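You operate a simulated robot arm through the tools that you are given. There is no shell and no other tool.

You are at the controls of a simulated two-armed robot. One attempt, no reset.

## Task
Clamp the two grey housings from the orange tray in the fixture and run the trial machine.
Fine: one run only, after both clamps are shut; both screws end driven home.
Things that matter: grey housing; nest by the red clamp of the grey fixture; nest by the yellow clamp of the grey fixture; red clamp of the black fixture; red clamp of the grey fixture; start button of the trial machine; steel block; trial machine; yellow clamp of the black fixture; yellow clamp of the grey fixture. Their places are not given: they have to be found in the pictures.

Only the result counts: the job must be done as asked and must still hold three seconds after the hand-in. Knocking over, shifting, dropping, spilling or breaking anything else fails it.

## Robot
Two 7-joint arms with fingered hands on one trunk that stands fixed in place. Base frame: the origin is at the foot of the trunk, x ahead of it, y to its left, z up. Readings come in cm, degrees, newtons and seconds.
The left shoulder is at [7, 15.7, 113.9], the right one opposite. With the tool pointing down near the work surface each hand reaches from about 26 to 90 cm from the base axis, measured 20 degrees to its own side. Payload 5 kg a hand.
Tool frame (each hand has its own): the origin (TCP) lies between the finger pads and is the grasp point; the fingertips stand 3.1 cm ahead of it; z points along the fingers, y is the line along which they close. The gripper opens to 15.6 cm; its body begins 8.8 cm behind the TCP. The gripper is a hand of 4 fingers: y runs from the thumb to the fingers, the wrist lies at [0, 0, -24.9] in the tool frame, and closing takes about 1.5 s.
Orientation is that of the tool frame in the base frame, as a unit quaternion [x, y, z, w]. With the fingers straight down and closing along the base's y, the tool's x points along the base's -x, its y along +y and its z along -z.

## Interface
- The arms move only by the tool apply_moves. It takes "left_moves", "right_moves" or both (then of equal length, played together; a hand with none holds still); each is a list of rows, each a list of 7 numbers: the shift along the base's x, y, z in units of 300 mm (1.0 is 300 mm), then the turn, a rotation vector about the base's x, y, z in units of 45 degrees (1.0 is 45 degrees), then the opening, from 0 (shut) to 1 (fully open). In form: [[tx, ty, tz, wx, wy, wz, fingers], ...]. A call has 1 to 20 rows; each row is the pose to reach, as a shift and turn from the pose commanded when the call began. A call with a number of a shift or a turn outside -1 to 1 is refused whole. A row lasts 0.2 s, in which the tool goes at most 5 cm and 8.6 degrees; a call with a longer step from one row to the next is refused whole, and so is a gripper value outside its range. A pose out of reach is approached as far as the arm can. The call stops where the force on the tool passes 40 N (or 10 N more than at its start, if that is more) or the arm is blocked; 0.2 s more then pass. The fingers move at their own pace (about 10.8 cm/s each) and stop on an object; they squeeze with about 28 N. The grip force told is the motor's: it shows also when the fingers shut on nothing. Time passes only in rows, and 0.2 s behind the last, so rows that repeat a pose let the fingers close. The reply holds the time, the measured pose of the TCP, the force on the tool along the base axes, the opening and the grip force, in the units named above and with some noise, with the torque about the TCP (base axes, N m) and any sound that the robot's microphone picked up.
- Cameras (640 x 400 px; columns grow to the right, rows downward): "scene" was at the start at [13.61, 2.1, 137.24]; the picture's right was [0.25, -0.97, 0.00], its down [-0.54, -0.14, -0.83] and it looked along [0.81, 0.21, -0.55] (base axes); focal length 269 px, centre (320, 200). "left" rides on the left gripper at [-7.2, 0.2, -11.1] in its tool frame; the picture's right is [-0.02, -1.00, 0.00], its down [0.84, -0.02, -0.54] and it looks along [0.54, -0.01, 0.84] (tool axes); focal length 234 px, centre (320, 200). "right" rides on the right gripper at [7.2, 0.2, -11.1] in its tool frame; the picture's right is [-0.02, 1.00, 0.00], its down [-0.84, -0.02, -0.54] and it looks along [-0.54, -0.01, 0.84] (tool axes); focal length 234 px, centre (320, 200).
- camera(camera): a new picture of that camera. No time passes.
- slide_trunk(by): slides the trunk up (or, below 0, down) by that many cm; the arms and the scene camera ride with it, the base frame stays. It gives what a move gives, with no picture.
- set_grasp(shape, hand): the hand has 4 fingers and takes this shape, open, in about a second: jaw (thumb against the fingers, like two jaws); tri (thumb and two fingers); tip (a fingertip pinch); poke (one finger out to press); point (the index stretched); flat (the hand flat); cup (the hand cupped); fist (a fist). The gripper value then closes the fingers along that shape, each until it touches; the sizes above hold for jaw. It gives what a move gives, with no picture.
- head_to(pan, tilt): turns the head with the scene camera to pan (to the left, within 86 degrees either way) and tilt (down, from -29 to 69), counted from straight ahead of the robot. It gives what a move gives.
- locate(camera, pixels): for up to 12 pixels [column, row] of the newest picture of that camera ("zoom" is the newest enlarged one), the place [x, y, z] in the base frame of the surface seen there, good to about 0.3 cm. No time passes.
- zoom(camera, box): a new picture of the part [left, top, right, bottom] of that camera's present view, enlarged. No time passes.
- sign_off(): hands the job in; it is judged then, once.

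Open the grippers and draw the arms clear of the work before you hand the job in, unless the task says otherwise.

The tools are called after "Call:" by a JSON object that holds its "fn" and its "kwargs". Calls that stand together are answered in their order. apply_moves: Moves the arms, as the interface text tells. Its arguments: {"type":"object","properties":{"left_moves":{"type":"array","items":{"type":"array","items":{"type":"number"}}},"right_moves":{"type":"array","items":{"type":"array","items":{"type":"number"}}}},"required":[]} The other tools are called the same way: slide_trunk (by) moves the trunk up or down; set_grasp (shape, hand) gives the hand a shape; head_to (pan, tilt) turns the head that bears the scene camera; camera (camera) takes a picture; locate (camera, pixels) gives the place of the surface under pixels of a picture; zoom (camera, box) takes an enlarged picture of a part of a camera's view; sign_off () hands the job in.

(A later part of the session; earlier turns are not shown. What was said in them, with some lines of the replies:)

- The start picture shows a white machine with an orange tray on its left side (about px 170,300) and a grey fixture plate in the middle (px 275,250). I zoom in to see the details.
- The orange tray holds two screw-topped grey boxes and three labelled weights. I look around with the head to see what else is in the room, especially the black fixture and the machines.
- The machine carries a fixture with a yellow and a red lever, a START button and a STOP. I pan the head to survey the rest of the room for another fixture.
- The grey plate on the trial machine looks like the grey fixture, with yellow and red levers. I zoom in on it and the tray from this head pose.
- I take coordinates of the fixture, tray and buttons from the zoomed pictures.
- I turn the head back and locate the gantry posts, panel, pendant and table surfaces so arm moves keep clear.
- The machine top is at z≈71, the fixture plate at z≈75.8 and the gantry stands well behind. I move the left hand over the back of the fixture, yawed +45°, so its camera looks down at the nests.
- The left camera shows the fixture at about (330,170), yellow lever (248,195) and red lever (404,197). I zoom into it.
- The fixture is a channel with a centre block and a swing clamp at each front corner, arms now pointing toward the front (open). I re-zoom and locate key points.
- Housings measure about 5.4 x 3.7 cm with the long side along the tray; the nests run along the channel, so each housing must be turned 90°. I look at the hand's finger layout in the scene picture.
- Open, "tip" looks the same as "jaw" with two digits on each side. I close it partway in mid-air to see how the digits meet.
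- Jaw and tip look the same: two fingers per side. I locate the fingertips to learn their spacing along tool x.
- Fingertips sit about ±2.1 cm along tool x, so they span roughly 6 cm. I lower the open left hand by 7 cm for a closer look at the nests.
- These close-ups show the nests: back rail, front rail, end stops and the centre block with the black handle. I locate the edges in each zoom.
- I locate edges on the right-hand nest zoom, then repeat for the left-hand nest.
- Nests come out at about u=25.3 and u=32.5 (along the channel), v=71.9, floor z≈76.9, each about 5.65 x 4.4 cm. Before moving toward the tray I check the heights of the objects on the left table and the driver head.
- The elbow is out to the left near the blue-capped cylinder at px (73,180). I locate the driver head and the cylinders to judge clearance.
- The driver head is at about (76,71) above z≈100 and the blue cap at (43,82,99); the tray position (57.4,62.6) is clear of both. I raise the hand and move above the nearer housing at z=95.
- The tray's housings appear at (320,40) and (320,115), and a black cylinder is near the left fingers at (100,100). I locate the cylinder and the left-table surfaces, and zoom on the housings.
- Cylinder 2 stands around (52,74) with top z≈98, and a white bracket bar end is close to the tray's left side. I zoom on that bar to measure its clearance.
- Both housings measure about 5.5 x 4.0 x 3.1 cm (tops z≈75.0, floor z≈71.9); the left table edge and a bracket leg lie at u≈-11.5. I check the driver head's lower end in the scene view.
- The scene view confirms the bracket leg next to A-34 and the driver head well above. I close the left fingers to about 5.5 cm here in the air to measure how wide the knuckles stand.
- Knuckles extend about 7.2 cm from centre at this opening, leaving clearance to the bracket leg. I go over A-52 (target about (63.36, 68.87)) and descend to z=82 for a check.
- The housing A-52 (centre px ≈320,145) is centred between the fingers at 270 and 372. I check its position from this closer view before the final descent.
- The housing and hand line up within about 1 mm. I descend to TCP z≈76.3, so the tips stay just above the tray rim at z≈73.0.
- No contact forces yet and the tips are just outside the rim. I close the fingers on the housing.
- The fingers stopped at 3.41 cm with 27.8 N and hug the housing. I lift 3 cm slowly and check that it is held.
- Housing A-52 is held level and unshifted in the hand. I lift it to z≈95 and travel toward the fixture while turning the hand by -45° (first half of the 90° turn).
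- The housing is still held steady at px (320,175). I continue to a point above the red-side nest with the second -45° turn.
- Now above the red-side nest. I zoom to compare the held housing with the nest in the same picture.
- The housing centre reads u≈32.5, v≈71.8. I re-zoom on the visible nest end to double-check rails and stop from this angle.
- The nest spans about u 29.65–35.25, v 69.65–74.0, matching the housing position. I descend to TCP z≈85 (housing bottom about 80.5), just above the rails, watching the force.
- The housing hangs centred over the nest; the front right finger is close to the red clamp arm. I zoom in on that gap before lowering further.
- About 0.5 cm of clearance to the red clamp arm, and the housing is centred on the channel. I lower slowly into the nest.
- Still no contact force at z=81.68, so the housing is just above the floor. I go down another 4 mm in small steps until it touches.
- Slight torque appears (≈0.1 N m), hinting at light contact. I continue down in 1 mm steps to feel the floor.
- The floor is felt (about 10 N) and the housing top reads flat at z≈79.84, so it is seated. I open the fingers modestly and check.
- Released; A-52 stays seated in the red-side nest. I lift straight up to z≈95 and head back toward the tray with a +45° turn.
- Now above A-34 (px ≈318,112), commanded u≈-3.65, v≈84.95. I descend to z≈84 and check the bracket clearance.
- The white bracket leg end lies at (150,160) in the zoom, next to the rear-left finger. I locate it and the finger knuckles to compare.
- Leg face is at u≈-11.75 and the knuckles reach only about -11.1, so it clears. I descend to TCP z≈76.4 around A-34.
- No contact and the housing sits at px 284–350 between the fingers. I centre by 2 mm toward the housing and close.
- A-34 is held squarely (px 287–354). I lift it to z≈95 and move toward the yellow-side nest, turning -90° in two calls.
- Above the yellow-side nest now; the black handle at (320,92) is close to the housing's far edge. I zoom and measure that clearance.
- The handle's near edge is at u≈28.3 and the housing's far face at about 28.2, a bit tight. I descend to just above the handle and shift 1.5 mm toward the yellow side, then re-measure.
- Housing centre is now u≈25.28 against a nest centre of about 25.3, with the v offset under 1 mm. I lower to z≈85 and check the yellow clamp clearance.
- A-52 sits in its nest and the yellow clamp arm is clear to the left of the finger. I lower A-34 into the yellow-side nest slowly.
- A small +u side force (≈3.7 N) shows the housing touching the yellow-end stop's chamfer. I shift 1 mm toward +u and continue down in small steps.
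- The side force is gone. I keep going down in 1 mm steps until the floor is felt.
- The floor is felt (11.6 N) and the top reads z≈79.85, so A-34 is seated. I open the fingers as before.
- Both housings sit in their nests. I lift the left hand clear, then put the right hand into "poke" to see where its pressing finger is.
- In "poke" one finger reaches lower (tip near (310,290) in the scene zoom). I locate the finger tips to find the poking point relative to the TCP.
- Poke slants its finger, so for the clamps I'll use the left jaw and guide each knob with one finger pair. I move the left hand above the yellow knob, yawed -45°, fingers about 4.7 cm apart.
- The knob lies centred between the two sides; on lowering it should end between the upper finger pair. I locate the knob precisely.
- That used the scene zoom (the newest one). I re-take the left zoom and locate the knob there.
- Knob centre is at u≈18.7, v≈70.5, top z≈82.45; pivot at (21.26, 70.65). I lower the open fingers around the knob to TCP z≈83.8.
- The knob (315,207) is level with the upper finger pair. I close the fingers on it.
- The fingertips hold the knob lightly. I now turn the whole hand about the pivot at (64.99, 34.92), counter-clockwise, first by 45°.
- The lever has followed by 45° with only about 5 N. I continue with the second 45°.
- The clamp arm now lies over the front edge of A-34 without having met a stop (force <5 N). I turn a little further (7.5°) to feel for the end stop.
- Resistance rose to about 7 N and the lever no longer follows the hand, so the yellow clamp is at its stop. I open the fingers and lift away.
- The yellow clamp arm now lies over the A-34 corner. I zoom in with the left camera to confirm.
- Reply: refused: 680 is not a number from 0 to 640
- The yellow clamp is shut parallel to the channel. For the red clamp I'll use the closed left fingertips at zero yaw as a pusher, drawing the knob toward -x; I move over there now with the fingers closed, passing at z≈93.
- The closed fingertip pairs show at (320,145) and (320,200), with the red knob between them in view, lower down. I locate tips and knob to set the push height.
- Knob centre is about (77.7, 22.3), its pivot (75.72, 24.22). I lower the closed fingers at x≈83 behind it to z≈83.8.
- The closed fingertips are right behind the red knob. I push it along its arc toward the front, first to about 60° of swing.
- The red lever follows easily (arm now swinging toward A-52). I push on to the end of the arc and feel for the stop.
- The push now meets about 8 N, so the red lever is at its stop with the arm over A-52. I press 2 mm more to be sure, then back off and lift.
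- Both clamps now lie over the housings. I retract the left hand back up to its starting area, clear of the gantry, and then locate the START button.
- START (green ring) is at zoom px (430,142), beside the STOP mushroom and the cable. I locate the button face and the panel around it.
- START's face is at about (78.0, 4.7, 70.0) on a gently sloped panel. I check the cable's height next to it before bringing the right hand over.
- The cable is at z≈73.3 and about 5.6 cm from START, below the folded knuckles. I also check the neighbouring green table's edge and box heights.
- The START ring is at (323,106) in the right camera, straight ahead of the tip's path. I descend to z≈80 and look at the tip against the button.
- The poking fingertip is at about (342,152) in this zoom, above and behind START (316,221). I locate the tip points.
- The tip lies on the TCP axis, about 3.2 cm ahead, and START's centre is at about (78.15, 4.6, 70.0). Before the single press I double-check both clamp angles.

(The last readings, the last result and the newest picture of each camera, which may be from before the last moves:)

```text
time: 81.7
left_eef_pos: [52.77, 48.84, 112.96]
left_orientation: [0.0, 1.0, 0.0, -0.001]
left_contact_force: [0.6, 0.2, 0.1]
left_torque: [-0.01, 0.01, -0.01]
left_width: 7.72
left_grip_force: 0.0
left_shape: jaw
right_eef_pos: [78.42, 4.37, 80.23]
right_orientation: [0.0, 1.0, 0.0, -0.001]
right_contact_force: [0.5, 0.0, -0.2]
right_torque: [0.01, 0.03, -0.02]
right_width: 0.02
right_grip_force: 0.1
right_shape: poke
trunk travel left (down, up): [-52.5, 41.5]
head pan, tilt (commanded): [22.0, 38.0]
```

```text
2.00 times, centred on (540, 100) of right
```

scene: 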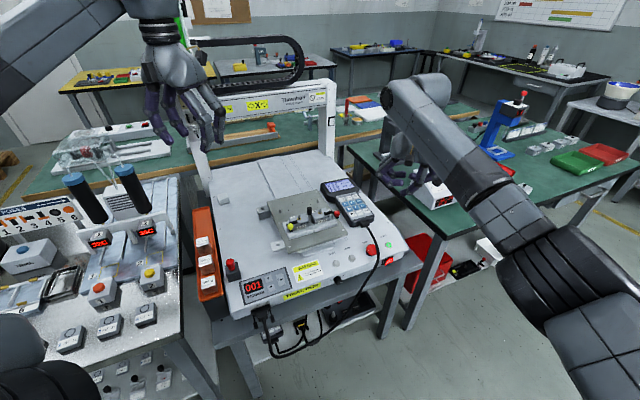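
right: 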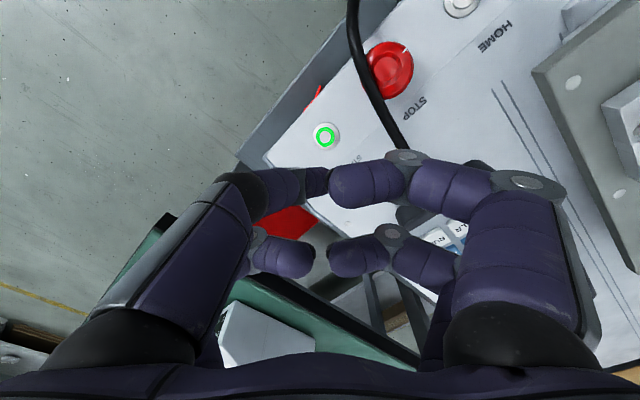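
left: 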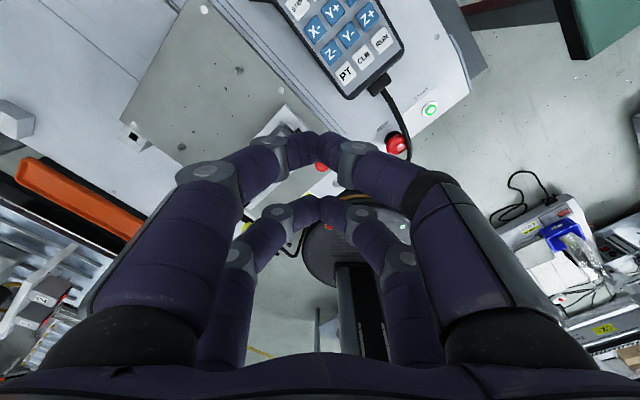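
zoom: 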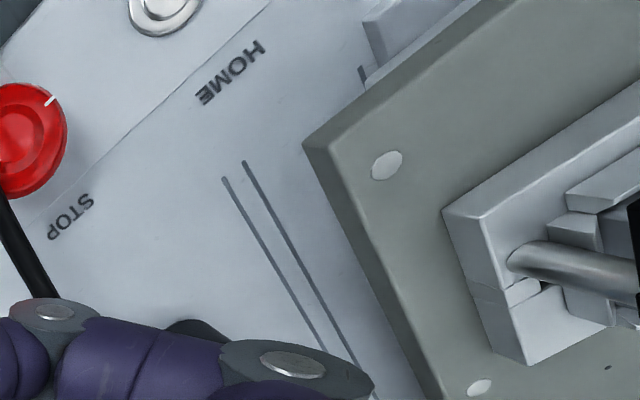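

Both black arms rest above the housing tops. I locate arm ends and pivots to compare their directions numerically.

Call:
{"fn": "zoom", "kwargs": {"camera": "scene", "box": [275, 195, 345, 250]}}

Call:
{"fn": "locate", "kwargs": {"camera": "zoom", "pixels": [[225, 193], [222, 205], [205, 198], [158, 203], [488, 112], [430, 130], [433, 140], [455, 128], [178, 225], [517, 132], [470, 122], [190, 200]]}}

```text
7.27 times, centred on (310, 222) of scene
```

zoom: 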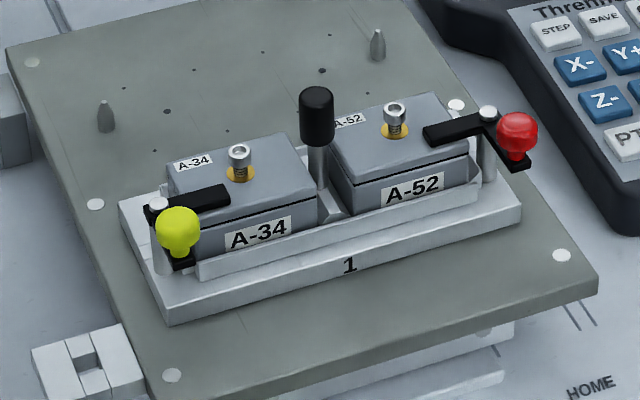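

```text
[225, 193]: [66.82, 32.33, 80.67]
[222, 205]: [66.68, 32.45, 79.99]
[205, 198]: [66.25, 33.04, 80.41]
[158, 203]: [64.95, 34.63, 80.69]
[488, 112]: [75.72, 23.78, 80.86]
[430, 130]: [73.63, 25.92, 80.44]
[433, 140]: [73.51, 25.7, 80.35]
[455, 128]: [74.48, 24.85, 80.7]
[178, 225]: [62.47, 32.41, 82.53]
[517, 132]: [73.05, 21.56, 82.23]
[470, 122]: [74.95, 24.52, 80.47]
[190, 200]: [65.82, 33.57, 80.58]
```

Knob positions of both levers are mirror images, but I pressed the red one harder than the yellow one. To be certain I bring the left hand back (closed fingers, yaw -45°) to press the yellow knob firmly against its stop.

Call:
{"fn": "apply_moves", "kwargs": {"left_moves": [[0.02, -0.04, -0.04, 0, 0, -0.1, 0.2], [0.05, -0.09, -0.12, 0, 0, -0.23, 0], [0.08, -0.14, -0.2, 0, 0, -0.36, 0], [0.11, -0.19, -0.28, 0, 0, -0.49, 0], [0.14, -0.24, -0.36, 0, 0, -0.62, 0], [0.17, -0.3, -0.44, 0, 0, -0.75, 0], [0.2, -0.35, -0.52, 0, 0, -0.88, 0], [0.228, -0.397, -0.597, 0, 0, -1.0, 0], [0.228, -0.397, -0.597, 0, 0, -1.0, 0]]}}

Call:
{"fn": "camera", "kwargs": {"camera": "left"}}

Call:
{"fn": "zoom", "kwargs": {"camera": "left", "box": [220, 60, 420, 240]}}

Call:
{"fn": "locate", "kwargs": {"camera": "zoom", "pixels": [[320, 100], [320, 200]]}}

```text
time: 83.7
left_eef_pos: [59.46, 36.76, 95.09]
left_orientation: [0.382, 0.924, 0.0, 0.0]
left_contact_force: [0.3, -0.4, 0.7]
left_torque: [0.0, -0.03, -0.01]
left_width: 0.0
left_grip_force: 28.2
left_shape: jaw
right_eef_pos: [78.37, 4.33, 80.24]
right_orientation: [0.001, 1.0, 0.0, 0.0]
right_contact_force: [-0.1, 0.5, 0.5]
right_torque: [0.0, 0.03, 0.0]
right_width: 0.01
right_grip_force: 0.1
right_shape: poke
trunk travel left (down, up): [-52.5, 41.5]
head pan, tilt (commanded): [22.0, 38.0]
```

```text
taken
```

left: 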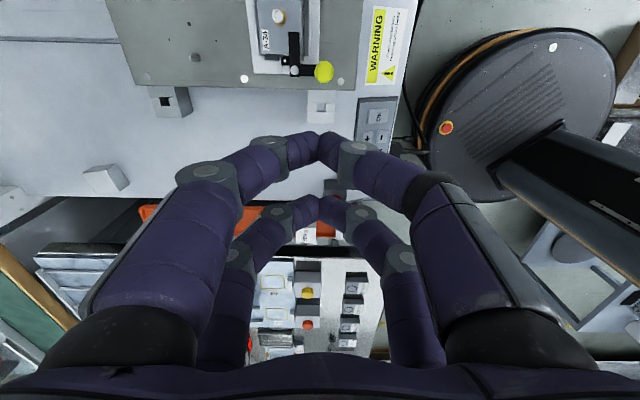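

```text
2.22 times, centred on (320, 150) of left
```

zoom: 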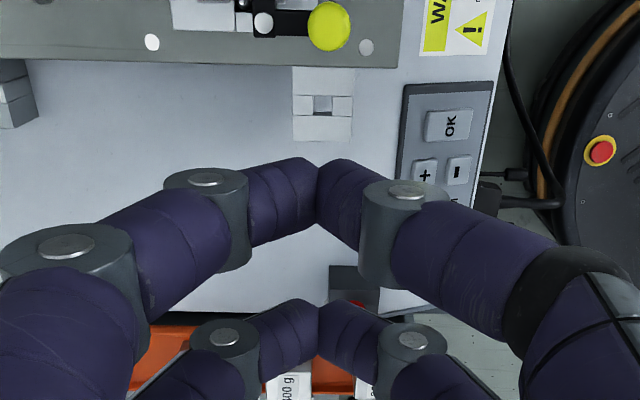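

```text
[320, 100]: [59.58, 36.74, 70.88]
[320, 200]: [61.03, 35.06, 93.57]
```

The yellow clamp is visible at (290–325, 60). I zoom in on it to read its angle from this view.

Call:
{"fn": "zoom", "kwargs": {"camera": "left", "box": [240, 0, 360, 100]}}

Call:
{"fn": "locate", "kwargs": {"camera": "zoom", "pixels": [[217, 280], [205, 140], [220, 160], [215, 220], [335, 290], [335, 270], [335, 310], [315, 290], [355, 290], [235, 140], [205, 200], [245, 290]]}}

```text
4.00 times, centred on (300, 50) of left
```

zoom: 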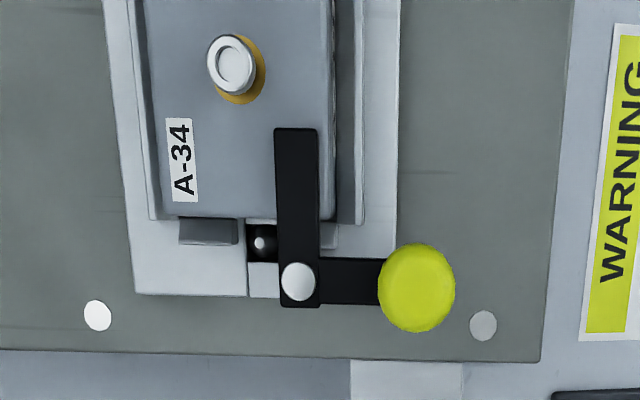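

```text
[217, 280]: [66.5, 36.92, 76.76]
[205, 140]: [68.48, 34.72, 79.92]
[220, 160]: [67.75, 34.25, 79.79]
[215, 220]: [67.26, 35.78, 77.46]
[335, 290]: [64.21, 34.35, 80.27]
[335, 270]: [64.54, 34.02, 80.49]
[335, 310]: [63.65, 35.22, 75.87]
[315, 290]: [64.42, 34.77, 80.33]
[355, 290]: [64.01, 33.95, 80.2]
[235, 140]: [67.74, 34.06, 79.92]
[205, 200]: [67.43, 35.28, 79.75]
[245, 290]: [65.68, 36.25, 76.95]
```

From here the yellow arm is parallel to the channel within about 1°, exactly where it met resistance, so it is at its stop. I retract the left hand to its starting area without touching it.

Call:
{"fn": "apply_moves", "kwargs": {"left_moves": [[-0.01, 0.02, 0.1, 0, 0, 0.1, 0], [-0.03, 0.06, 0.2, 0, 0, 0.23, 0.2], [-0.06, 0.1, 0.3, 0, 0, 0.36, 0.4], [-0.09, 0.16, 0.4, 0, 0, 0.49, 0.5], [-0.12, 0.22, 0.5, 0, 0, 0.62, 0.5], [-0.16, 0.28, 0.56, 0, 0, 0.75, 0.5], [-0.2, 0.34, 0.6, 0, 0, 0.88, 0.5], [-0.24, 0.4, 0.62, 0, 0, 1.0, 0.5]]}}

Call:
{"fn": "camera", "kwargs": {"camera": "scene"}}

```text
time: 85.5
left_eef_pos: [52.2, 48.85, 113.87]
left_orientation: [-0.001, 1.0, -0.002, 0.0]
left_contact_force: [0.4, -0.2, 0.2]
left_torque: [-0.01, -0.01, 0.0]
left_width: 7.74
left_grip_force: 0.0
left_shape: jaw
right_eef_pos: [78.52, 4.38, 80.2]
right_orientation: [0.001, 1.0, -0.001, 0.001]
right_contact_force: [0.5, 0.1, -0.2]
right_torque: [0.02, -0.02, -0.02]
right_width: 0.01
right_grip_force: 0.2
right_shape: poke
trunk travel left (down, up): [-52.5, 41.5]
head pan, tilt (commanded): [22.0, 38.0]
```

```text
taken
```

scene: 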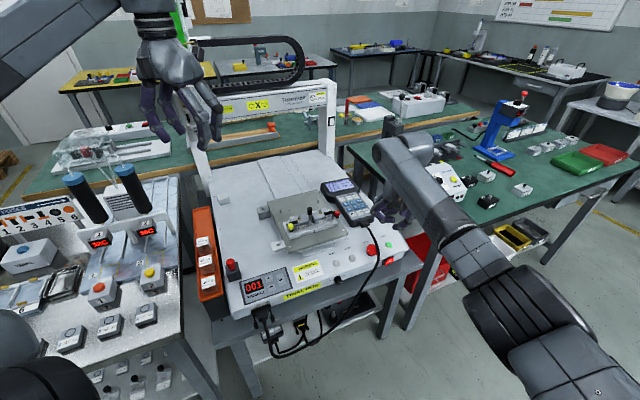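

Left hand is clear. I lower the right poking finger to about 1 cm above START, shifted 3.5 mm in +y, and look at the alignment.

Call:
{"fn": "apply_moves", "kwargs": {"right_moves": [[0, 0.006, -0.06, 0, 0, 0, 0], [0, 0.012, -0.12, 0, 0, 0, 0], [0, 0.012, -0.16, 0, 0, 0, 0], [0, 0.012, -0.18, 0, 0, 0, 0], [0, 0.012, -0.18, 0, 0, 0, 0]]}}

Call:
{"fn": "zoom", "kwargs": {"camera": "scene", "box": [365, 215, 425, 265]}}

Call:
{"fn": "camera", "kwargs": {"camera": "right"}}

Call:
{"fn": "zoom", "kwargs": {"camera": "right", "box": [260, 120, 400, 230]}}

```text
time: 86.7
left_eef_pos: [52.31, 48.73, 113.73]
left_orientation: [0.0, 1.0, 0.0, 0.0]
left_contact_force: [-0.3, 0.0, 0.8]
left_torque: [0.01, -0.01, -0.01]
left_width: 7.73
left_grip_force: 0.0
left_shape: jaw
right_eef_pos: [78.19, 4.74, 74.6]
right_orientation: [0.0, 1.0, 0.0, 0.001]
right_contact_force: [0.1, 1.3, -0.2]
right_torque: [0.03, 0.01, -0.02]
right_width: 0.0
right_grip_force: 0.0
right_shape: poke
trunk travel left (down, up): [-52.5, 41.5]
head pan, tilt (commanded): [22.0, 38.0]
```

```text
8.00 times, centred on (395, 240) of scene
```

zoom: 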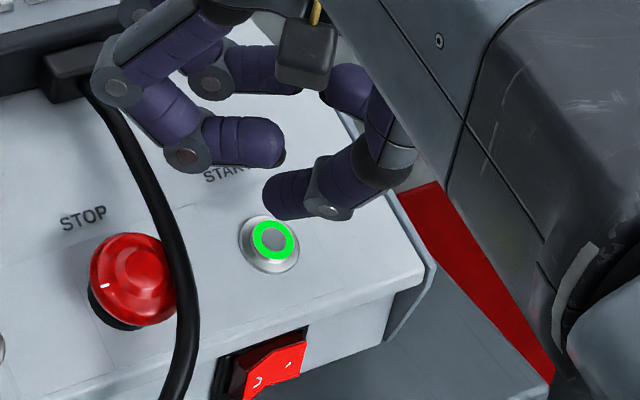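

```text
taken
```

right: 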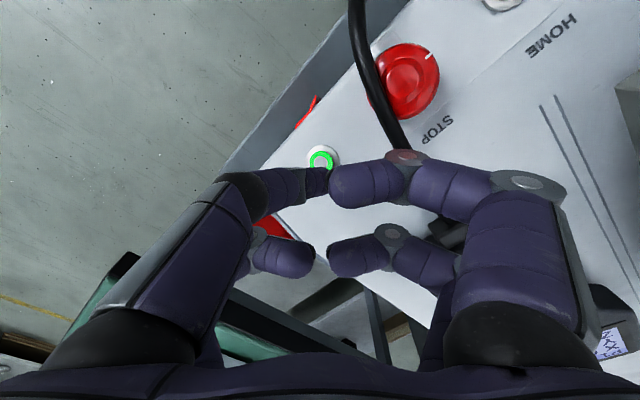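

```text
3.64 times, centred on (330, 175) of right
```

zoom: 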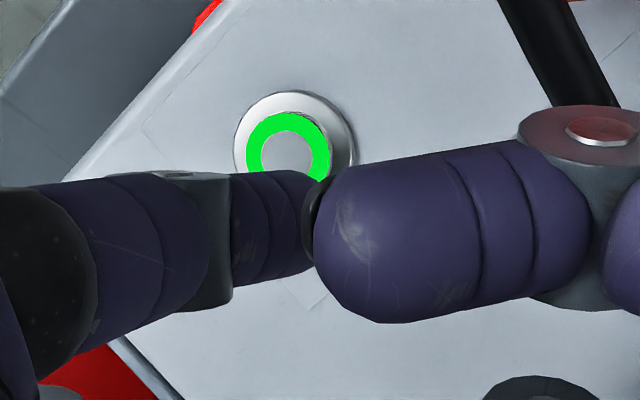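

The tip is close: in the right zoom it sits near (290,225) with the ring at (290,150). I locate tip and button from both views to correct the offset.

Call:
{"fn": "locate", "kwargs": {"camera": "zoom", "pixels": [[260, 220], [240, 200], [270, 250], [270, 190], [290, 215], [290, 260], [290, 155], [270, 135], [310, 135], [290, 120], [290, 170], [180, 230]]}}

Call:
{"fn": "zoom", "kwargs": {"camera": "scene", "box": [365, 215, 425, 265]}}

Call:
{"fn": "locate", "kwargs": {"camera": "zoom", "pixels": [[270, 195], [280, 180], [280, 205], [290, 190], [300, 205], [268, 185], [275, 212], [330, 205], [273, 238], [255, 240], [290, 240], [273, 255]]}}

```text
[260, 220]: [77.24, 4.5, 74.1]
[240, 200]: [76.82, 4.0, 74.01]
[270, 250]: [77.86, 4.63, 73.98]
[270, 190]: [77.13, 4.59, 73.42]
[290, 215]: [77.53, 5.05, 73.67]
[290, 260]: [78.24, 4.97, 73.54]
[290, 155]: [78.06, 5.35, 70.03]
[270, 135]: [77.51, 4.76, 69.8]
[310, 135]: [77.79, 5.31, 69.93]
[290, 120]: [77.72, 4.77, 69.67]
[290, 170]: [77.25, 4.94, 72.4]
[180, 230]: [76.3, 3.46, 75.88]
```

```text
8.00 times, centred on (395, 240) of scene
```

zoom: 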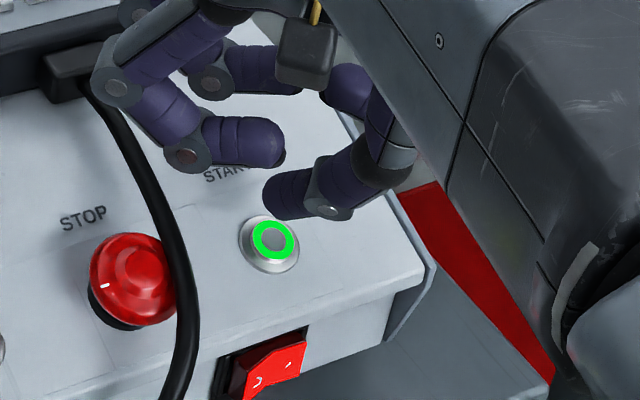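

```text
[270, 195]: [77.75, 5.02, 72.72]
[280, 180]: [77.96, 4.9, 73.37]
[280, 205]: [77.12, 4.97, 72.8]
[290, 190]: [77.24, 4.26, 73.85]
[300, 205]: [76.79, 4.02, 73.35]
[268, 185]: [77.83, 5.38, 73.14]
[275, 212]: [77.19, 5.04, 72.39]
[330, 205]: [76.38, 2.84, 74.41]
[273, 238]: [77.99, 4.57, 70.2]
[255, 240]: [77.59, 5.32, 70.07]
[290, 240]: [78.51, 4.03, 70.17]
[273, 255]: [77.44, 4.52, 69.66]
```

Tip centre ≈(77.75, 4.8) versus button ≈(77.9, 4.8): aligned within 2 mm. I lower gently to find the first contact.

Call:
{"fn": "apply_moves", "kwargs": {"right_moves": [[0.003, 0, -0.02, 0, 0, 0, 0], [0.004, 0, -0.035, 0, 0, 0, 0], [0.004, 0, -0.045, 0, 0, 0, 0], [0.004, 0, -0.052, 0, 0, 0, 0]]}}

Call:
{"fn": "zoom", "kwargs": {"camera": "scene", "box": [365, 215, 425, 265]}}

Call:
{"fn": "zoom", "kwargs": {"camera": "right", "box": [260, 120, 400, 230]}}

```text
time: 87.7
left_eef_pos: [52.47, 48.73, 113.75]
left_orientation: [0.001, 1.0, 0.0, 0.001]
left_contact_force: [-0.4, 0.2, 1.0]
left_torque: [0.0, -0.04, 0.0]
left_width: 7.74
left_grip_force: 0.0
left_shape: jaw
right_eef_pos: [78.31, 4.73, 73.24]
right_orientation: [-0.001, 1.0, -0.001, -0.001]
right_contact_force: [-0.1, -0.7, 2.3]
right_torque: [0.01, 0.02, -0.02]
right_width: 0.02
right_grip_force: 0.0
right_shape: poke
trunk travel left (down, up): [-52.5, 41.5]
head pan, tilt (commanded): [22.0, 38.0]
```

```text
8.00 times, centred on (395, 240) of scene
```

zoom: 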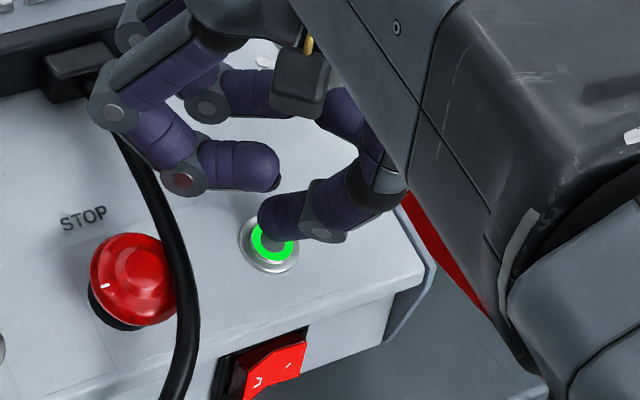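

```text
3.64 times, centred on (330, 175) of right
```

zoom: 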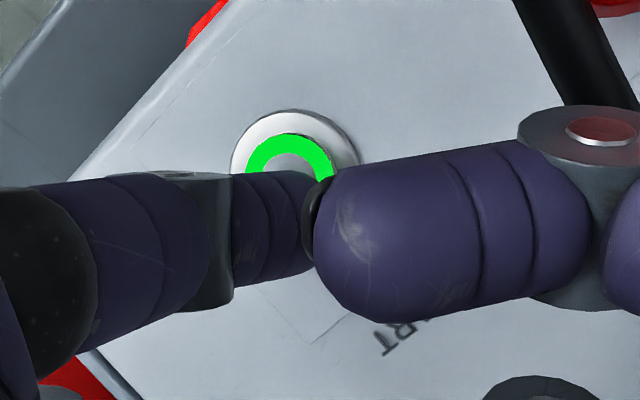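

A light touch (2.3 N), but both views show the tip about 0.7 cm too far in +x and slightly low in y on the button rim. I lift 6 mm and shift (-0.6, +0.25) cm.

Call:
{"fn": "apply_moves", "kwargs": {"right_moves": [[0, 0, 0.02, 0, 0, 0, 0], [-0.01, 0.004, 0.025, 0, 0, 0, 0], [-0.02, 0.008, 0.025, 0, 0, 0, 0], [-0.02, 0.008, 0.02, 0, 0, 0, 0]]}}

Call:
{"fn": "zoom", "kwargs": {"camera": "scene", "box": [365, 215, 425, 265]}}

Call:
{"fn": "zoom", "kwargs": {"camera": "right", "box": [260, 120, 400, 230]}}

Call:
{"fn": "zoom", "kwargs": {"camera": "scene", "box": [180, 180, 400, 310]}}

```text
time: 88.7
left_eef_pos: [52.24, 48.65, 113.62]
left_orientation: [0.0, 1.0, 0.0, 0.0]
left_contact_force: [-0.4, 0.0, 0.2]
left_torque: [-0.01, 0.0, -0.03]
left_width: 7.72
left_grip_force: 0.0
left_shape: jaw
right_eef_pos: [77.87, 5.22, 73.8]
right_orientation: [0.0, 1.0, 0.0, 0.0]
right_contact_force: [-0.7, -0.5, 0.0]
right_torque: [-0.03, 0.03, 0.01]
right_width: 0.0
right_grip_force: 0.1
right_shape: poke
trunk travel left (down, up): [-52.5, 41.5]
head pan, tilt (commanded): [22.0, 38.0]
```

```text
8.00 times, centred on (395, 240) of scene
```

zoom: 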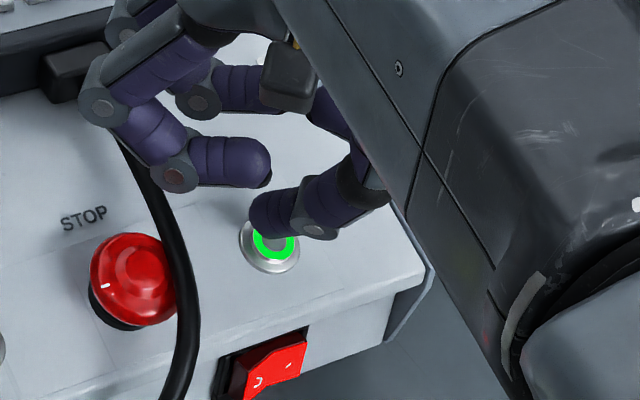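

```text
3.64 times, centred on (330, 175) of right
```

zoom: 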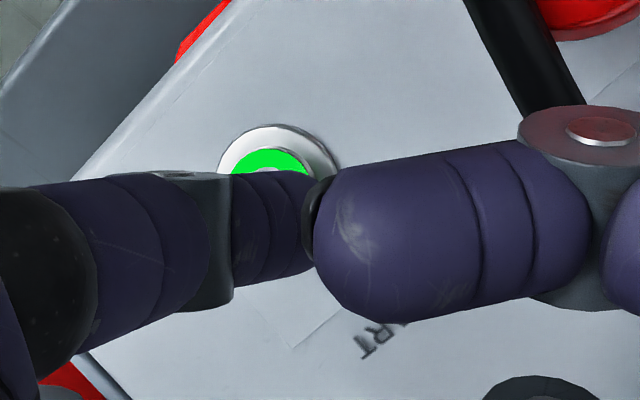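

```text
2.91 times, centred on (290, 245) of scene
```

zoom: 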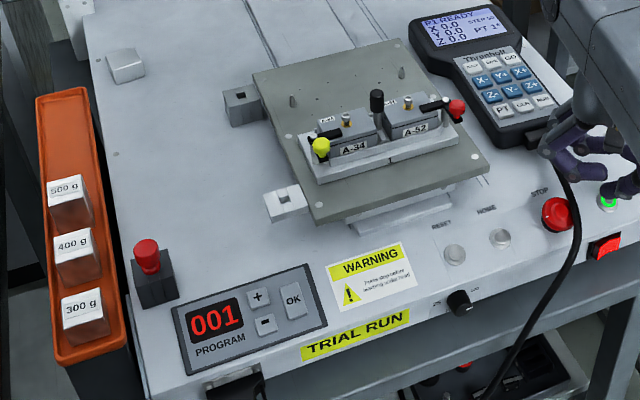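

Now nearly centred; a further -0.3 cm in x puts the tip on the cap. I shift and press down gradually, watching force and the pendant.

Call:
{"fn": "apply_moves", "kwargs": {"right_moves": [[-0.01, -0.002, 0, 0, 0, 0, 0], [-0.01, -0.002, -0.012, 0, 0, 0, 0], [-0.01, -0.002, -0.02, 0, 0, 0, 0], [-0.01, -0.002, -0.026, 0, 0, 0, 0]]}}

Call:
{"fn": "zoom", "kwargs": {"camera": "scene", "box": [365, 215, 425, 265]}}

Call:
{"fn": "zoom", "kwargs": {"camera": "right", "box": [260, 120, 400, 230]}}

```text
time: 89.7
left_eef_pos: [52.21, 48.74, 113.77]
left_orientation: [0.0, 1.0, 0.0, 0.001]
left_contact_force: [0.2, 0.0, 0.5]
left_torque: [-0.01, 0.03, 0.02]
left_width: 7.76
left_grip_force: 0.0
left_shape: jaw
right_eef_pos: [77.42, 5.09, 73.07]
right_orientation: [0.0, 1.0, 0.0, 0.001]
right_contact_force: [-0.4, -0.4, 2.3]
right_torque: [0.0, -0.01, -0.01]
right_width: 0.02
right_grip_force: 0.1
right_shape: poke
trunk travel left (down, up): [-52.5, 41.5]
head pan, tilt (commanded): [22.0, 38.0]
```

```text
8.00 times, centred on (395, 240) of scene
```

zoom: 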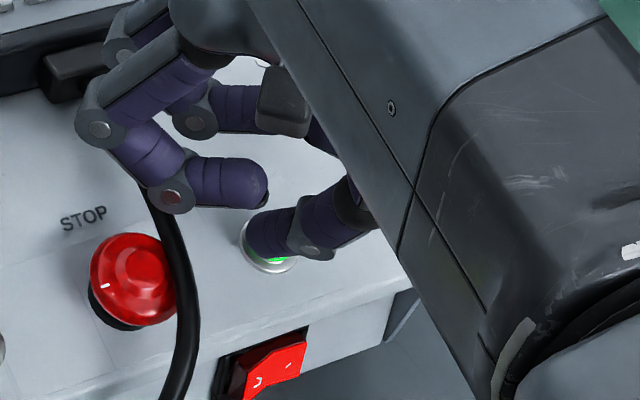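

```text
3.64 times, centred on (330, 175) of right
```

zoom: 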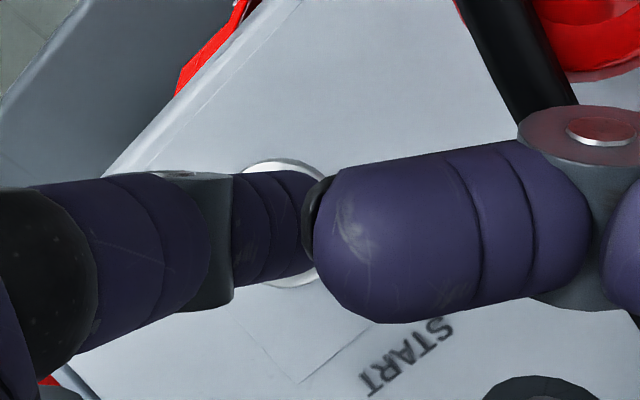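

The tip now covers the button centrally with 2.3 N contact. I press further in small steps.

Call:
{"fn": "apply_moves", "kwargs": {"right_moves": [[0, 0, -0.007, 0, 0, 0, 0], [0, 0, -0.014, 0, 0, 0, 0]]}}

Call:
{"fn": "zoom", "kwargs": {"camera": "scene", "box": [180, 60, 400, 310]}}

```text
time: 90.3
left_eef_pos: [52.04, 48.8, 113.85]
left_orientation: [0.0, 1.0, 0.0, 0.002]
left_contact_force: [-0.1, -0.6, 0.3]
left_torque: [-0.01, -0.02, -0.01]
left_width: 7.74
left_grip_force: 0.0
left_shape: jaw
right_eef_pos: [77.42, 5.09, 72.81]
right_orientation: [0.001, 1.0, 0.0, 0.001]
right_contact_force: [-0.8, -1.7, 10.4]
right_torque: [-0.07, 0.05, 0.01]
right_width: 0.0
right_grip_force: 0.1
right_shape: poke
trunk travel left (down, up): [-52.5, 41.5]
head pan, tilt (commanded): [22.0, 38.0]
heard: click
```

```text
1.60 times, centred on (290, 185) of scene
```

zoom: 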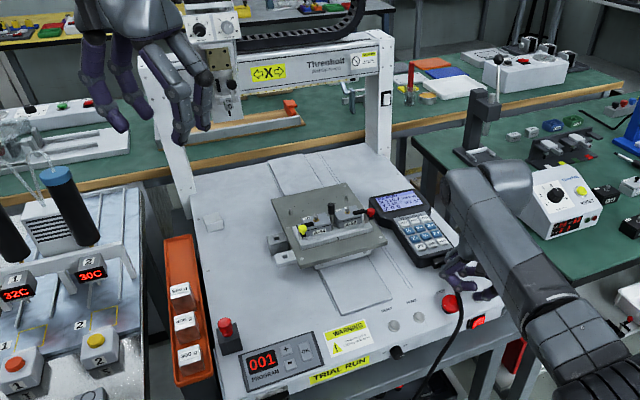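

A click was heard and the table and head have started to move. I lift the finger straight up off the button and let the machine run.

Call:
{"fn": "apply_moves", "kwargs": {"right_moves": [[0, 0, 0.03, 0, 0, 0, 0], [0, 0, 0.1, 0, 0, 0, 0], [0, 0, 0.2, 0, 0, 0, 0], [0, 0, 0.32, 0, 0, 0, 0]]}}

Call:
{"fn": "camera", "kwargs": {"camera": "scene"}}

Call:
{"fn": "zoom", "kwargs": {"camera": "scene", "box": [180, 60, 400, 310]}}

```text
time: 91.3
left_eef_pos: [52.22, 48.66, 113.73]
left_orientation: [0.0, 1.0, 0.0, 0.0]
left_contact_force: [0.1, 0.1, -0.4]
left_torque: [-0.02, -0.03, -0.01]
left_width: 7.72
left_grip_force: 0.0
left_shape: jaw
right_eef_pos: [77.21, 5.12, 82.35]
right_orientation: [0.0, 1.0, 0.0, 0.0]
right_contact_force: [0.0, 0.1, 0.2]
right_torque: [-0.02, -0.02, -0.02]
right_width: 0.0
right_grip_force: 0.0
right_shape: poke
trunk travel left (down, up): [-52.5, 41.5]
head pan, tilt (commanded): [22.0, 38.0]
```

```text
taken
```

scene: 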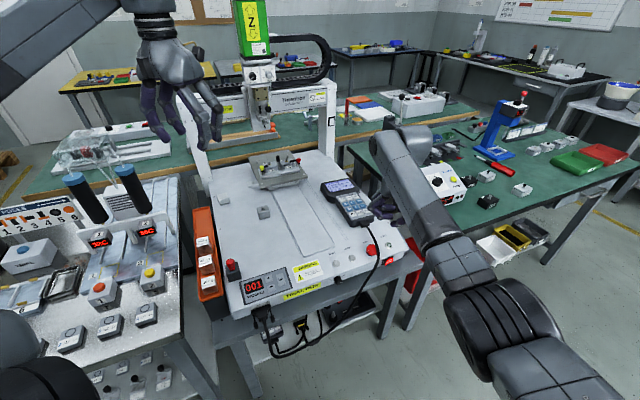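

```text
1.60 times, centred on (290, 185) of scene
```

zoom: 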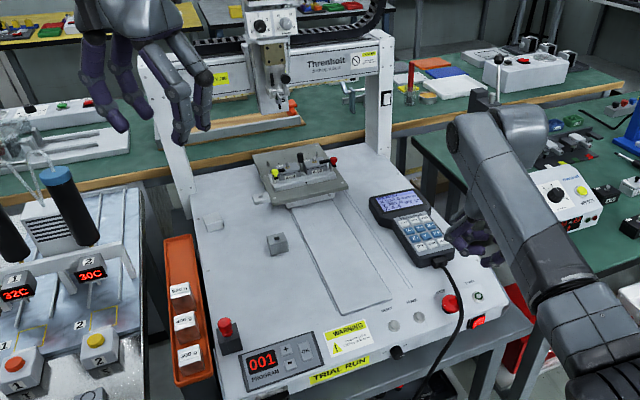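

The run is on: the table has moved back and the head is over the fixture. I draw the right arm up and away while waiting.

Call:
{"fn": "apply_moves", "kwargs": {"right_moves": [[0, 0, 0.12, 0, 0, 0, 0], [0, -0.02, 0.25, 0, 0, 0, 0], [-0.02, -0.05, 0.38, 0, 0, 0, 0], [-0.05, -0.08, 0.5, 0, 0, 0, 0], [-0.08, -0.11, 0.62, 0, 0, 0, 0], [-0.11, -0.14, 0.74, 0, 0, 0, 0], [-0.14, -0.17, 0.86, 0, 0, 0, 0], [-0.17, -0.2, 0.98, 0, 0, 0, 0], [-0.17, -0.2, 0.98, 0, 0, 0, 0], [-0.17, -0.2, 0.98, 0, 0, 0, 0]]}}

Call:
{"fn": "zoom", "kwargs": {"camera": "scene", "box": [180, 20, 400, 300]}}

Call:
{"fn": "apply_moves", "kwargs": {"right_moves": [[0, 0, 0, 0, 0, 0, 0], [0, 0, 0, 0, 0, 0, 0], [0, 0, 0, 0, 0, 0, 0], [0, 0, 0, 0, 0, 0, 0], [0, 0, 0, 0, 0, 0, 0], [0, 0, 0, 0, 0, 0, 0], [0, 0, 0, 0, 0, 0, 0], [0, 0, 0, 0, 0, 0, 0], [0, 0, 0, 0, 0, 0, 0], [0, 0, 0, 0, 0, 0, 0], [0, 0, 0, 0, 0, 0, 0], [0, 0, 0, 0, 0, 0, 0], [0, 0, 0, 0, 0, 0, 0], [0, 0, 0, 0, 0, 0, 0], [0, 0, 0, 0, 0, 0, 0]]}}

Call:
{"fn": "zoom", "kwargs": {"camera": "scene", "box": [180, 20, 400, 300]}}

```text
time: 93.5
left_eef_pos: [52.21, 48.82, 113.71]
left_orientation: [0.0, 1.0, 0.0, 0.0]
left_contact_force: [0.5, -0.1, 0.0]
left_torque: [-0.01, 0.02, -0.03]
left_width: 7.75
left_grip_force: 0.0
left_shape: jaw
right_eef_pos: [72.32, -1.05, 111.39]
right_orientation: [0.0, 1.0, 0.0, 0.0]
right_contact_force: [0.0, 0.1, -0.3]
right_torque: [0.05, 0.0, 0.01]
right_width: 0.03
right_grip_force: 0.0
right_shape: poke
trunk travel left (down, up): [-52.5, 41.5]
head pan, tilt (commanded): [22.0, 38.0]
```

```text
1.43 times, centred on (290, 160) of scene
```

zoom: 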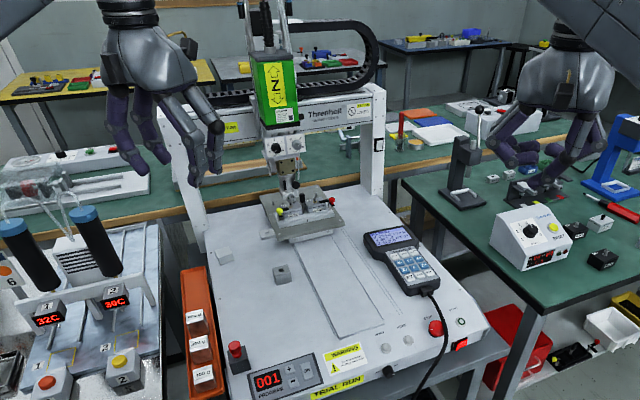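

```text
time: 96.7
left_eef_pos: [52.2, 48.76, 113.84]
left_orientation: [0.0, 1.0, 0.001, 0.001]
left_contact_force: [-0.6, 0.5, 0.3]
left_torque: [-0.01, 0.0, -0.01]
left_width: 7.74
left_grip_force: 0.1
left_shape: jaw
right_eef_pos: [72.43, -0.97, 111.36]
right_orientation: [0.001, 1.0, 0.0, 0.001]
right_contact_force: [-0.5, -0.6, 0.2]
right_torque: [0.01, 0.01, 0.0]
right_width: 0.0
right_grip_force: 0.1
right_shape: poke
trunk travel left (down, up): [-52.5, 41.5]
head pan, tilt (commanded): [22.0, 38.0]
```

```text
1.43 times, centred on (290, 160) of scene
```

zoom: 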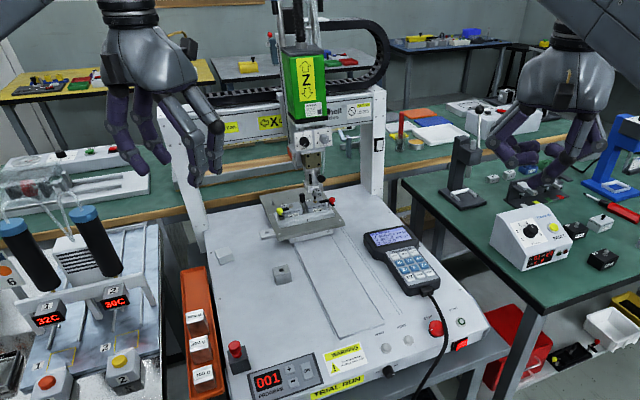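

The driver is working on the second housing. I keep both arms still and wait for the cycle to finish.

Call:
{"fn": "apply_moves", "kwargs": {"right_moves": [[0, 0, 0, 0, 0, 0, 0], [0, 0, 0, 0, 0, 0, 0], [0, 0, 0, 0, 0, 0, 0], [0, 0, 0, 0, 0, 0, 0], [0, 0, 0, 0, 0, 0, 0], [0, 0, 0, 0, 0, 0, 0], [0, 0, 0, 0, 0, 0, 0], [0, 0, 0, 0, 0, 0, 0], [0, 0, 0, 0, 0, 0, 0], [0, 0, 0, 0, 0, 0, 0], [0, 0, 0, 0, 0, 0, 0], [0, 0, 0, 0, 0, 0, 0], [0, 0, 0, 0, 0, 0, 0], [0, 0, 0, 0, 0, 0, 0], [0, 0, 0, 0, 0, 0, 0]]}}

Call:
{"fn": "zoom", "kwargs": {"camera": "scene", "box": [180, 20, 400, 300]}}

Call:
{"fn": "zoom", "kwargs": {"camera": "scene", "box": [250, 130, 350, 230]}}

```text
time: 99.9
left_eef_pos: [52.19, 48.78, 113.7]
left_orientation: [0.0, 1.0, 0.0, 0.001]
left_contact_force: [0.8, -0.4, 0.8]
left_torque: [-0.03, -0.05, -0.01]
left_width: 7.75
left_grip_force: 0.1
left_shape: jaw
right_eef_pos: [72.45, -0.9, 111.43]
right_orientation: [0.001, 1.0, 0.0, 0.0]
right_contact_force: [-0.2, 0.0, 0.2]
right_torque: [0.0, -0.01, -0.03]
right_width: 0.0
right_grip_force: 0.1
right_shape: poke
trunk travel left (down, up): [-52.5, 41.5]
head pan, tilt (commanded): [22.0, 38.0]
```

```text
1.43 times, centred on (290, 160) of scene
```

zoom: 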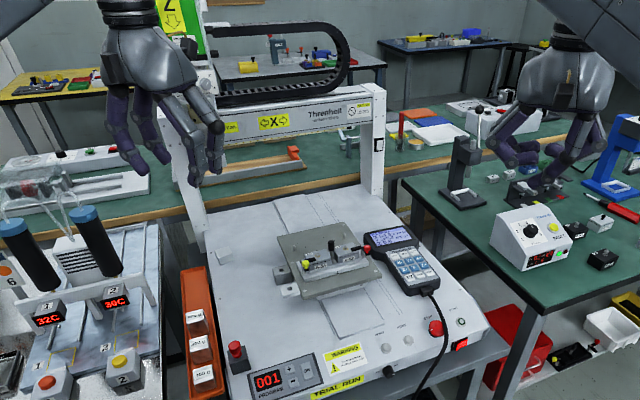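

```text
4.00 times, centred on (300, 180) of scene
```

zoom: 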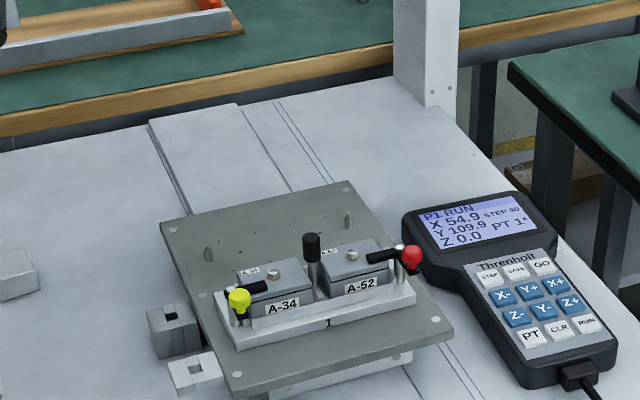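

Both screws now look flush and the table is returning ("P1 RUN", Y 109.9). I wait until the machine parks.

Call:
{"fn": "apply_moves", "kwargs": {"right_moves": [[0, 0, 0, 0, 0, 0, 0], [0, 0, 0, 0, 0, 0, 0], [0, 0, 0, 0, 0, 0, 0], [0, 0, 0, 0, 0, 0, 0], [0, 0, 0, 0, 0, 0, 0], [0, 0, 0, 0, 0, 0, 0], [0, 0, 0, 0, 0, 0, 0], [0, 0, 0, 0, 0, 0, 0], [0, 0, 0, 0, 0, 0, 0], [0, 0, 0, 0, 0, 0, 0], [0, 0, 0, 0, 0, 0, 0], [0, 0, 0, 0, 0, 0, 0], [0, 0, 0, 0, 0, 0, 0], [0, 0, 0, 0, 0, 0, 0], [0, 0, 0, 0, 0, 0, 0]]}}

Call:
{"fn": "camera", "kwargs": {"camera": "scene"}}

Call:
{"fn": "zoom", "kwargs": {"camera": "scene", "box": [260, 170, 370, 260]}}

```text
time: 103.1
left_eef_pos: [52.21, 48.68, 113.71]
left_orientation: [-0.001, 1.0, 0.0, 0.0]
left_contact_force: [0.3, 0.2, 0.1]
left_torque: [0.0, 0.01, -0.01]
left_width: 7.78
left_grip_force: 0.0
left_shape: jaw
right_eef_pos: [72.34, -0.91, 111.38]
right_orientation: [0.0, 1.0, 0.0, 0.0]
right_contact_force: [0.3, 0.6, 0.1]
right_torque: [0.01, -0.02, -0.02]
right_width: 0.0
right_grip_force: 0.0
right_shape: poke
trunk travel left (down, up): [-52.5, 41.5]
head pan, tilt (commanded): [22.0, 38.0]
```

```text
taken
```

scene: 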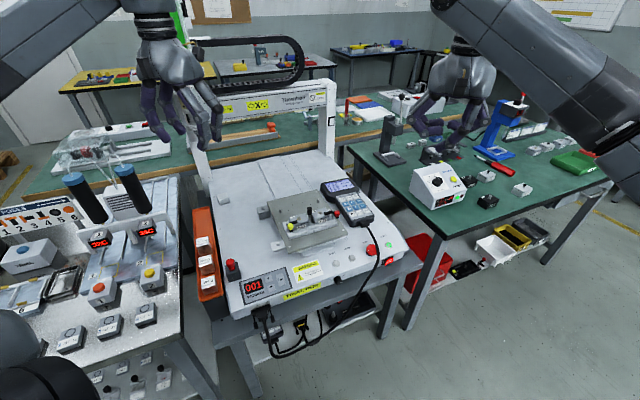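

```text
4.44 times, centred on (315, 215) of scene
```

zoom: 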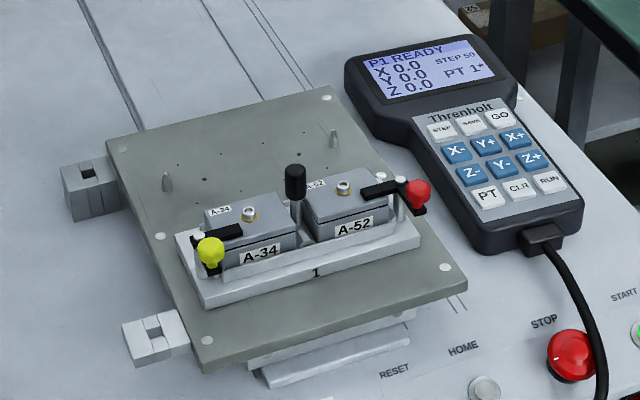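

The machine is parked ("P1 READY") with both clamps still shut. I check the screw heads closely, and open both hands in the air.

Call:
{"fn": "zoom", "kwargs": {"camera": "scene", "box": [290, 200, 345, 240]}}

Call:
{"fn": "locate", "kwargs": {"camera": "zoom", "pixels": [[170, 170], [390, 105], [215, 180], [420, 110], [130, 165], [350, 110]]}}

Call:
{"fn": "set_grasp", "kwargs": {"hand": "right", "shape": "jaw"}}

Call:
{"fn": "apply_moves", "kwargs": {"left_moves": [[-0.02, 0, 0.03, 0, 0, 0, 0.7], [-0.04, 0, 0.05, 0, 0, 0, 1], [-0.04, 0, 0.05, 0, 0, 0, 1]], "right_moves": [[0, 0, 0.03, 0, 0, 0, 1], [0, 0, 0.06, 0, 0, 0, 1], [0, 0, 0.06, 0, 0, 0, 1]]}}

Call:
{"fn": "camera", "kwargs": {"camera": "scene"}}

```text
10.00 times, centred on (318, 220) of scene
```

zoom: 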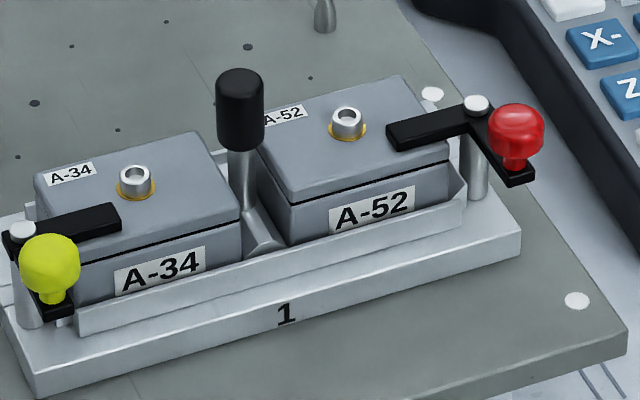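

```text
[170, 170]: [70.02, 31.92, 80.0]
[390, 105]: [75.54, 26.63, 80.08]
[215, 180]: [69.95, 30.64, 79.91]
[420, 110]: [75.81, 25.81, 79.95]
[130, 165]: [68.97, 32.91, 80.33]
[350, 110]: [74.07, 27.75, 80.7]
```

```text
time: 104.0
left_eef_pos: [52.26, 48.61, 113.73]
left_orientation: [0.0, 1.0, 0.0, 0.0]
left_contact_force: [0.3, -1.1, 1.1]
left_torque: [-0.01, -0.02, 0.0]
left_width: 7.71
left_grip_force: 0.1
left_shape: jaw
right_eef_pos: [72.37, -1.06, 111.44]
right_orientation: [0.0, 1.0, 0.0, 0.0]
right_contact_force: [0.3, -0.2, -0.5]
right_torque: [0.02, 0.0, 0.03]
right_width: 15.56
right_grip_force: 0.1
right_shape: jaw
trunk travel left (down, up): [-52.5, 41.5]
head pan, tilt (commanded): [22.0, 38.0]
```

```text
time: 104.8
left_eef_pos: [51.14, 48.71, 115.24]
left_orientation: [0.001, 1.0, -0.001, 0.0]
left_contact_force: [-0.2, -0.2, -0.4]
left_torque: [-0.03, 0.02, 0.03]
left_width: 15.6
left_grip_force: 0.1
left_shape: jaw
right_eef_pos: [72.35, -0.88, 113.38]
right_orientation: [0.0, 1.0, 0.0, 0.0]
right_contact_force: [0.8, -0.2, 0.5]
right_torque: [0.02, 0.0, -0.01]
right_width: 15.59
right_grip_force: 0.0
right_shape: jaw
trunk travel left (down, up): [-52.5, 41.5]
head pan, tilt (commanded): [22.0, 38.0]
```

```text
taken
```

scene: 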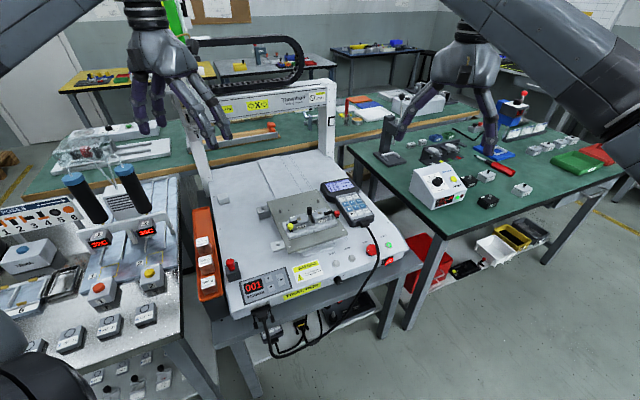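

Both screw heads now sit down on their washers, where thread was showing before. Both clamps are shut, the machine reads "P1 READY", and both hands are open and clear. I hand the job in.

Call:
{"fn": "sign_off", "kwargs": {}}

```text
The job is handed in.
```

I clamped both grey housings in the grey fixture and ran the trial machine once. I handed the job in and have not seen the verdict yet.

- **Housings:** A-52 sits in the nest by the red clamp and A-34 in the nest by the yellow clamp. Both rested on the nest floor before I let go.
- **Clamps:** both were turned to their end stops, with the arms over the housing tops, before the run. They were still shut afterwards.
- **Run:** I touched the rim of START lightly (about 2 N) while lining up, and nothing happened. I then pressed it once and heard one click. The machine ran its cycle and went back to "P1 READY".
- **Screws:** both heads now sit down on their washers, where thread was showing before. I judged this from the camera pictures.

Both hands were open and clear of the machine when I handed in, and I saw nothing else knocked or moved.
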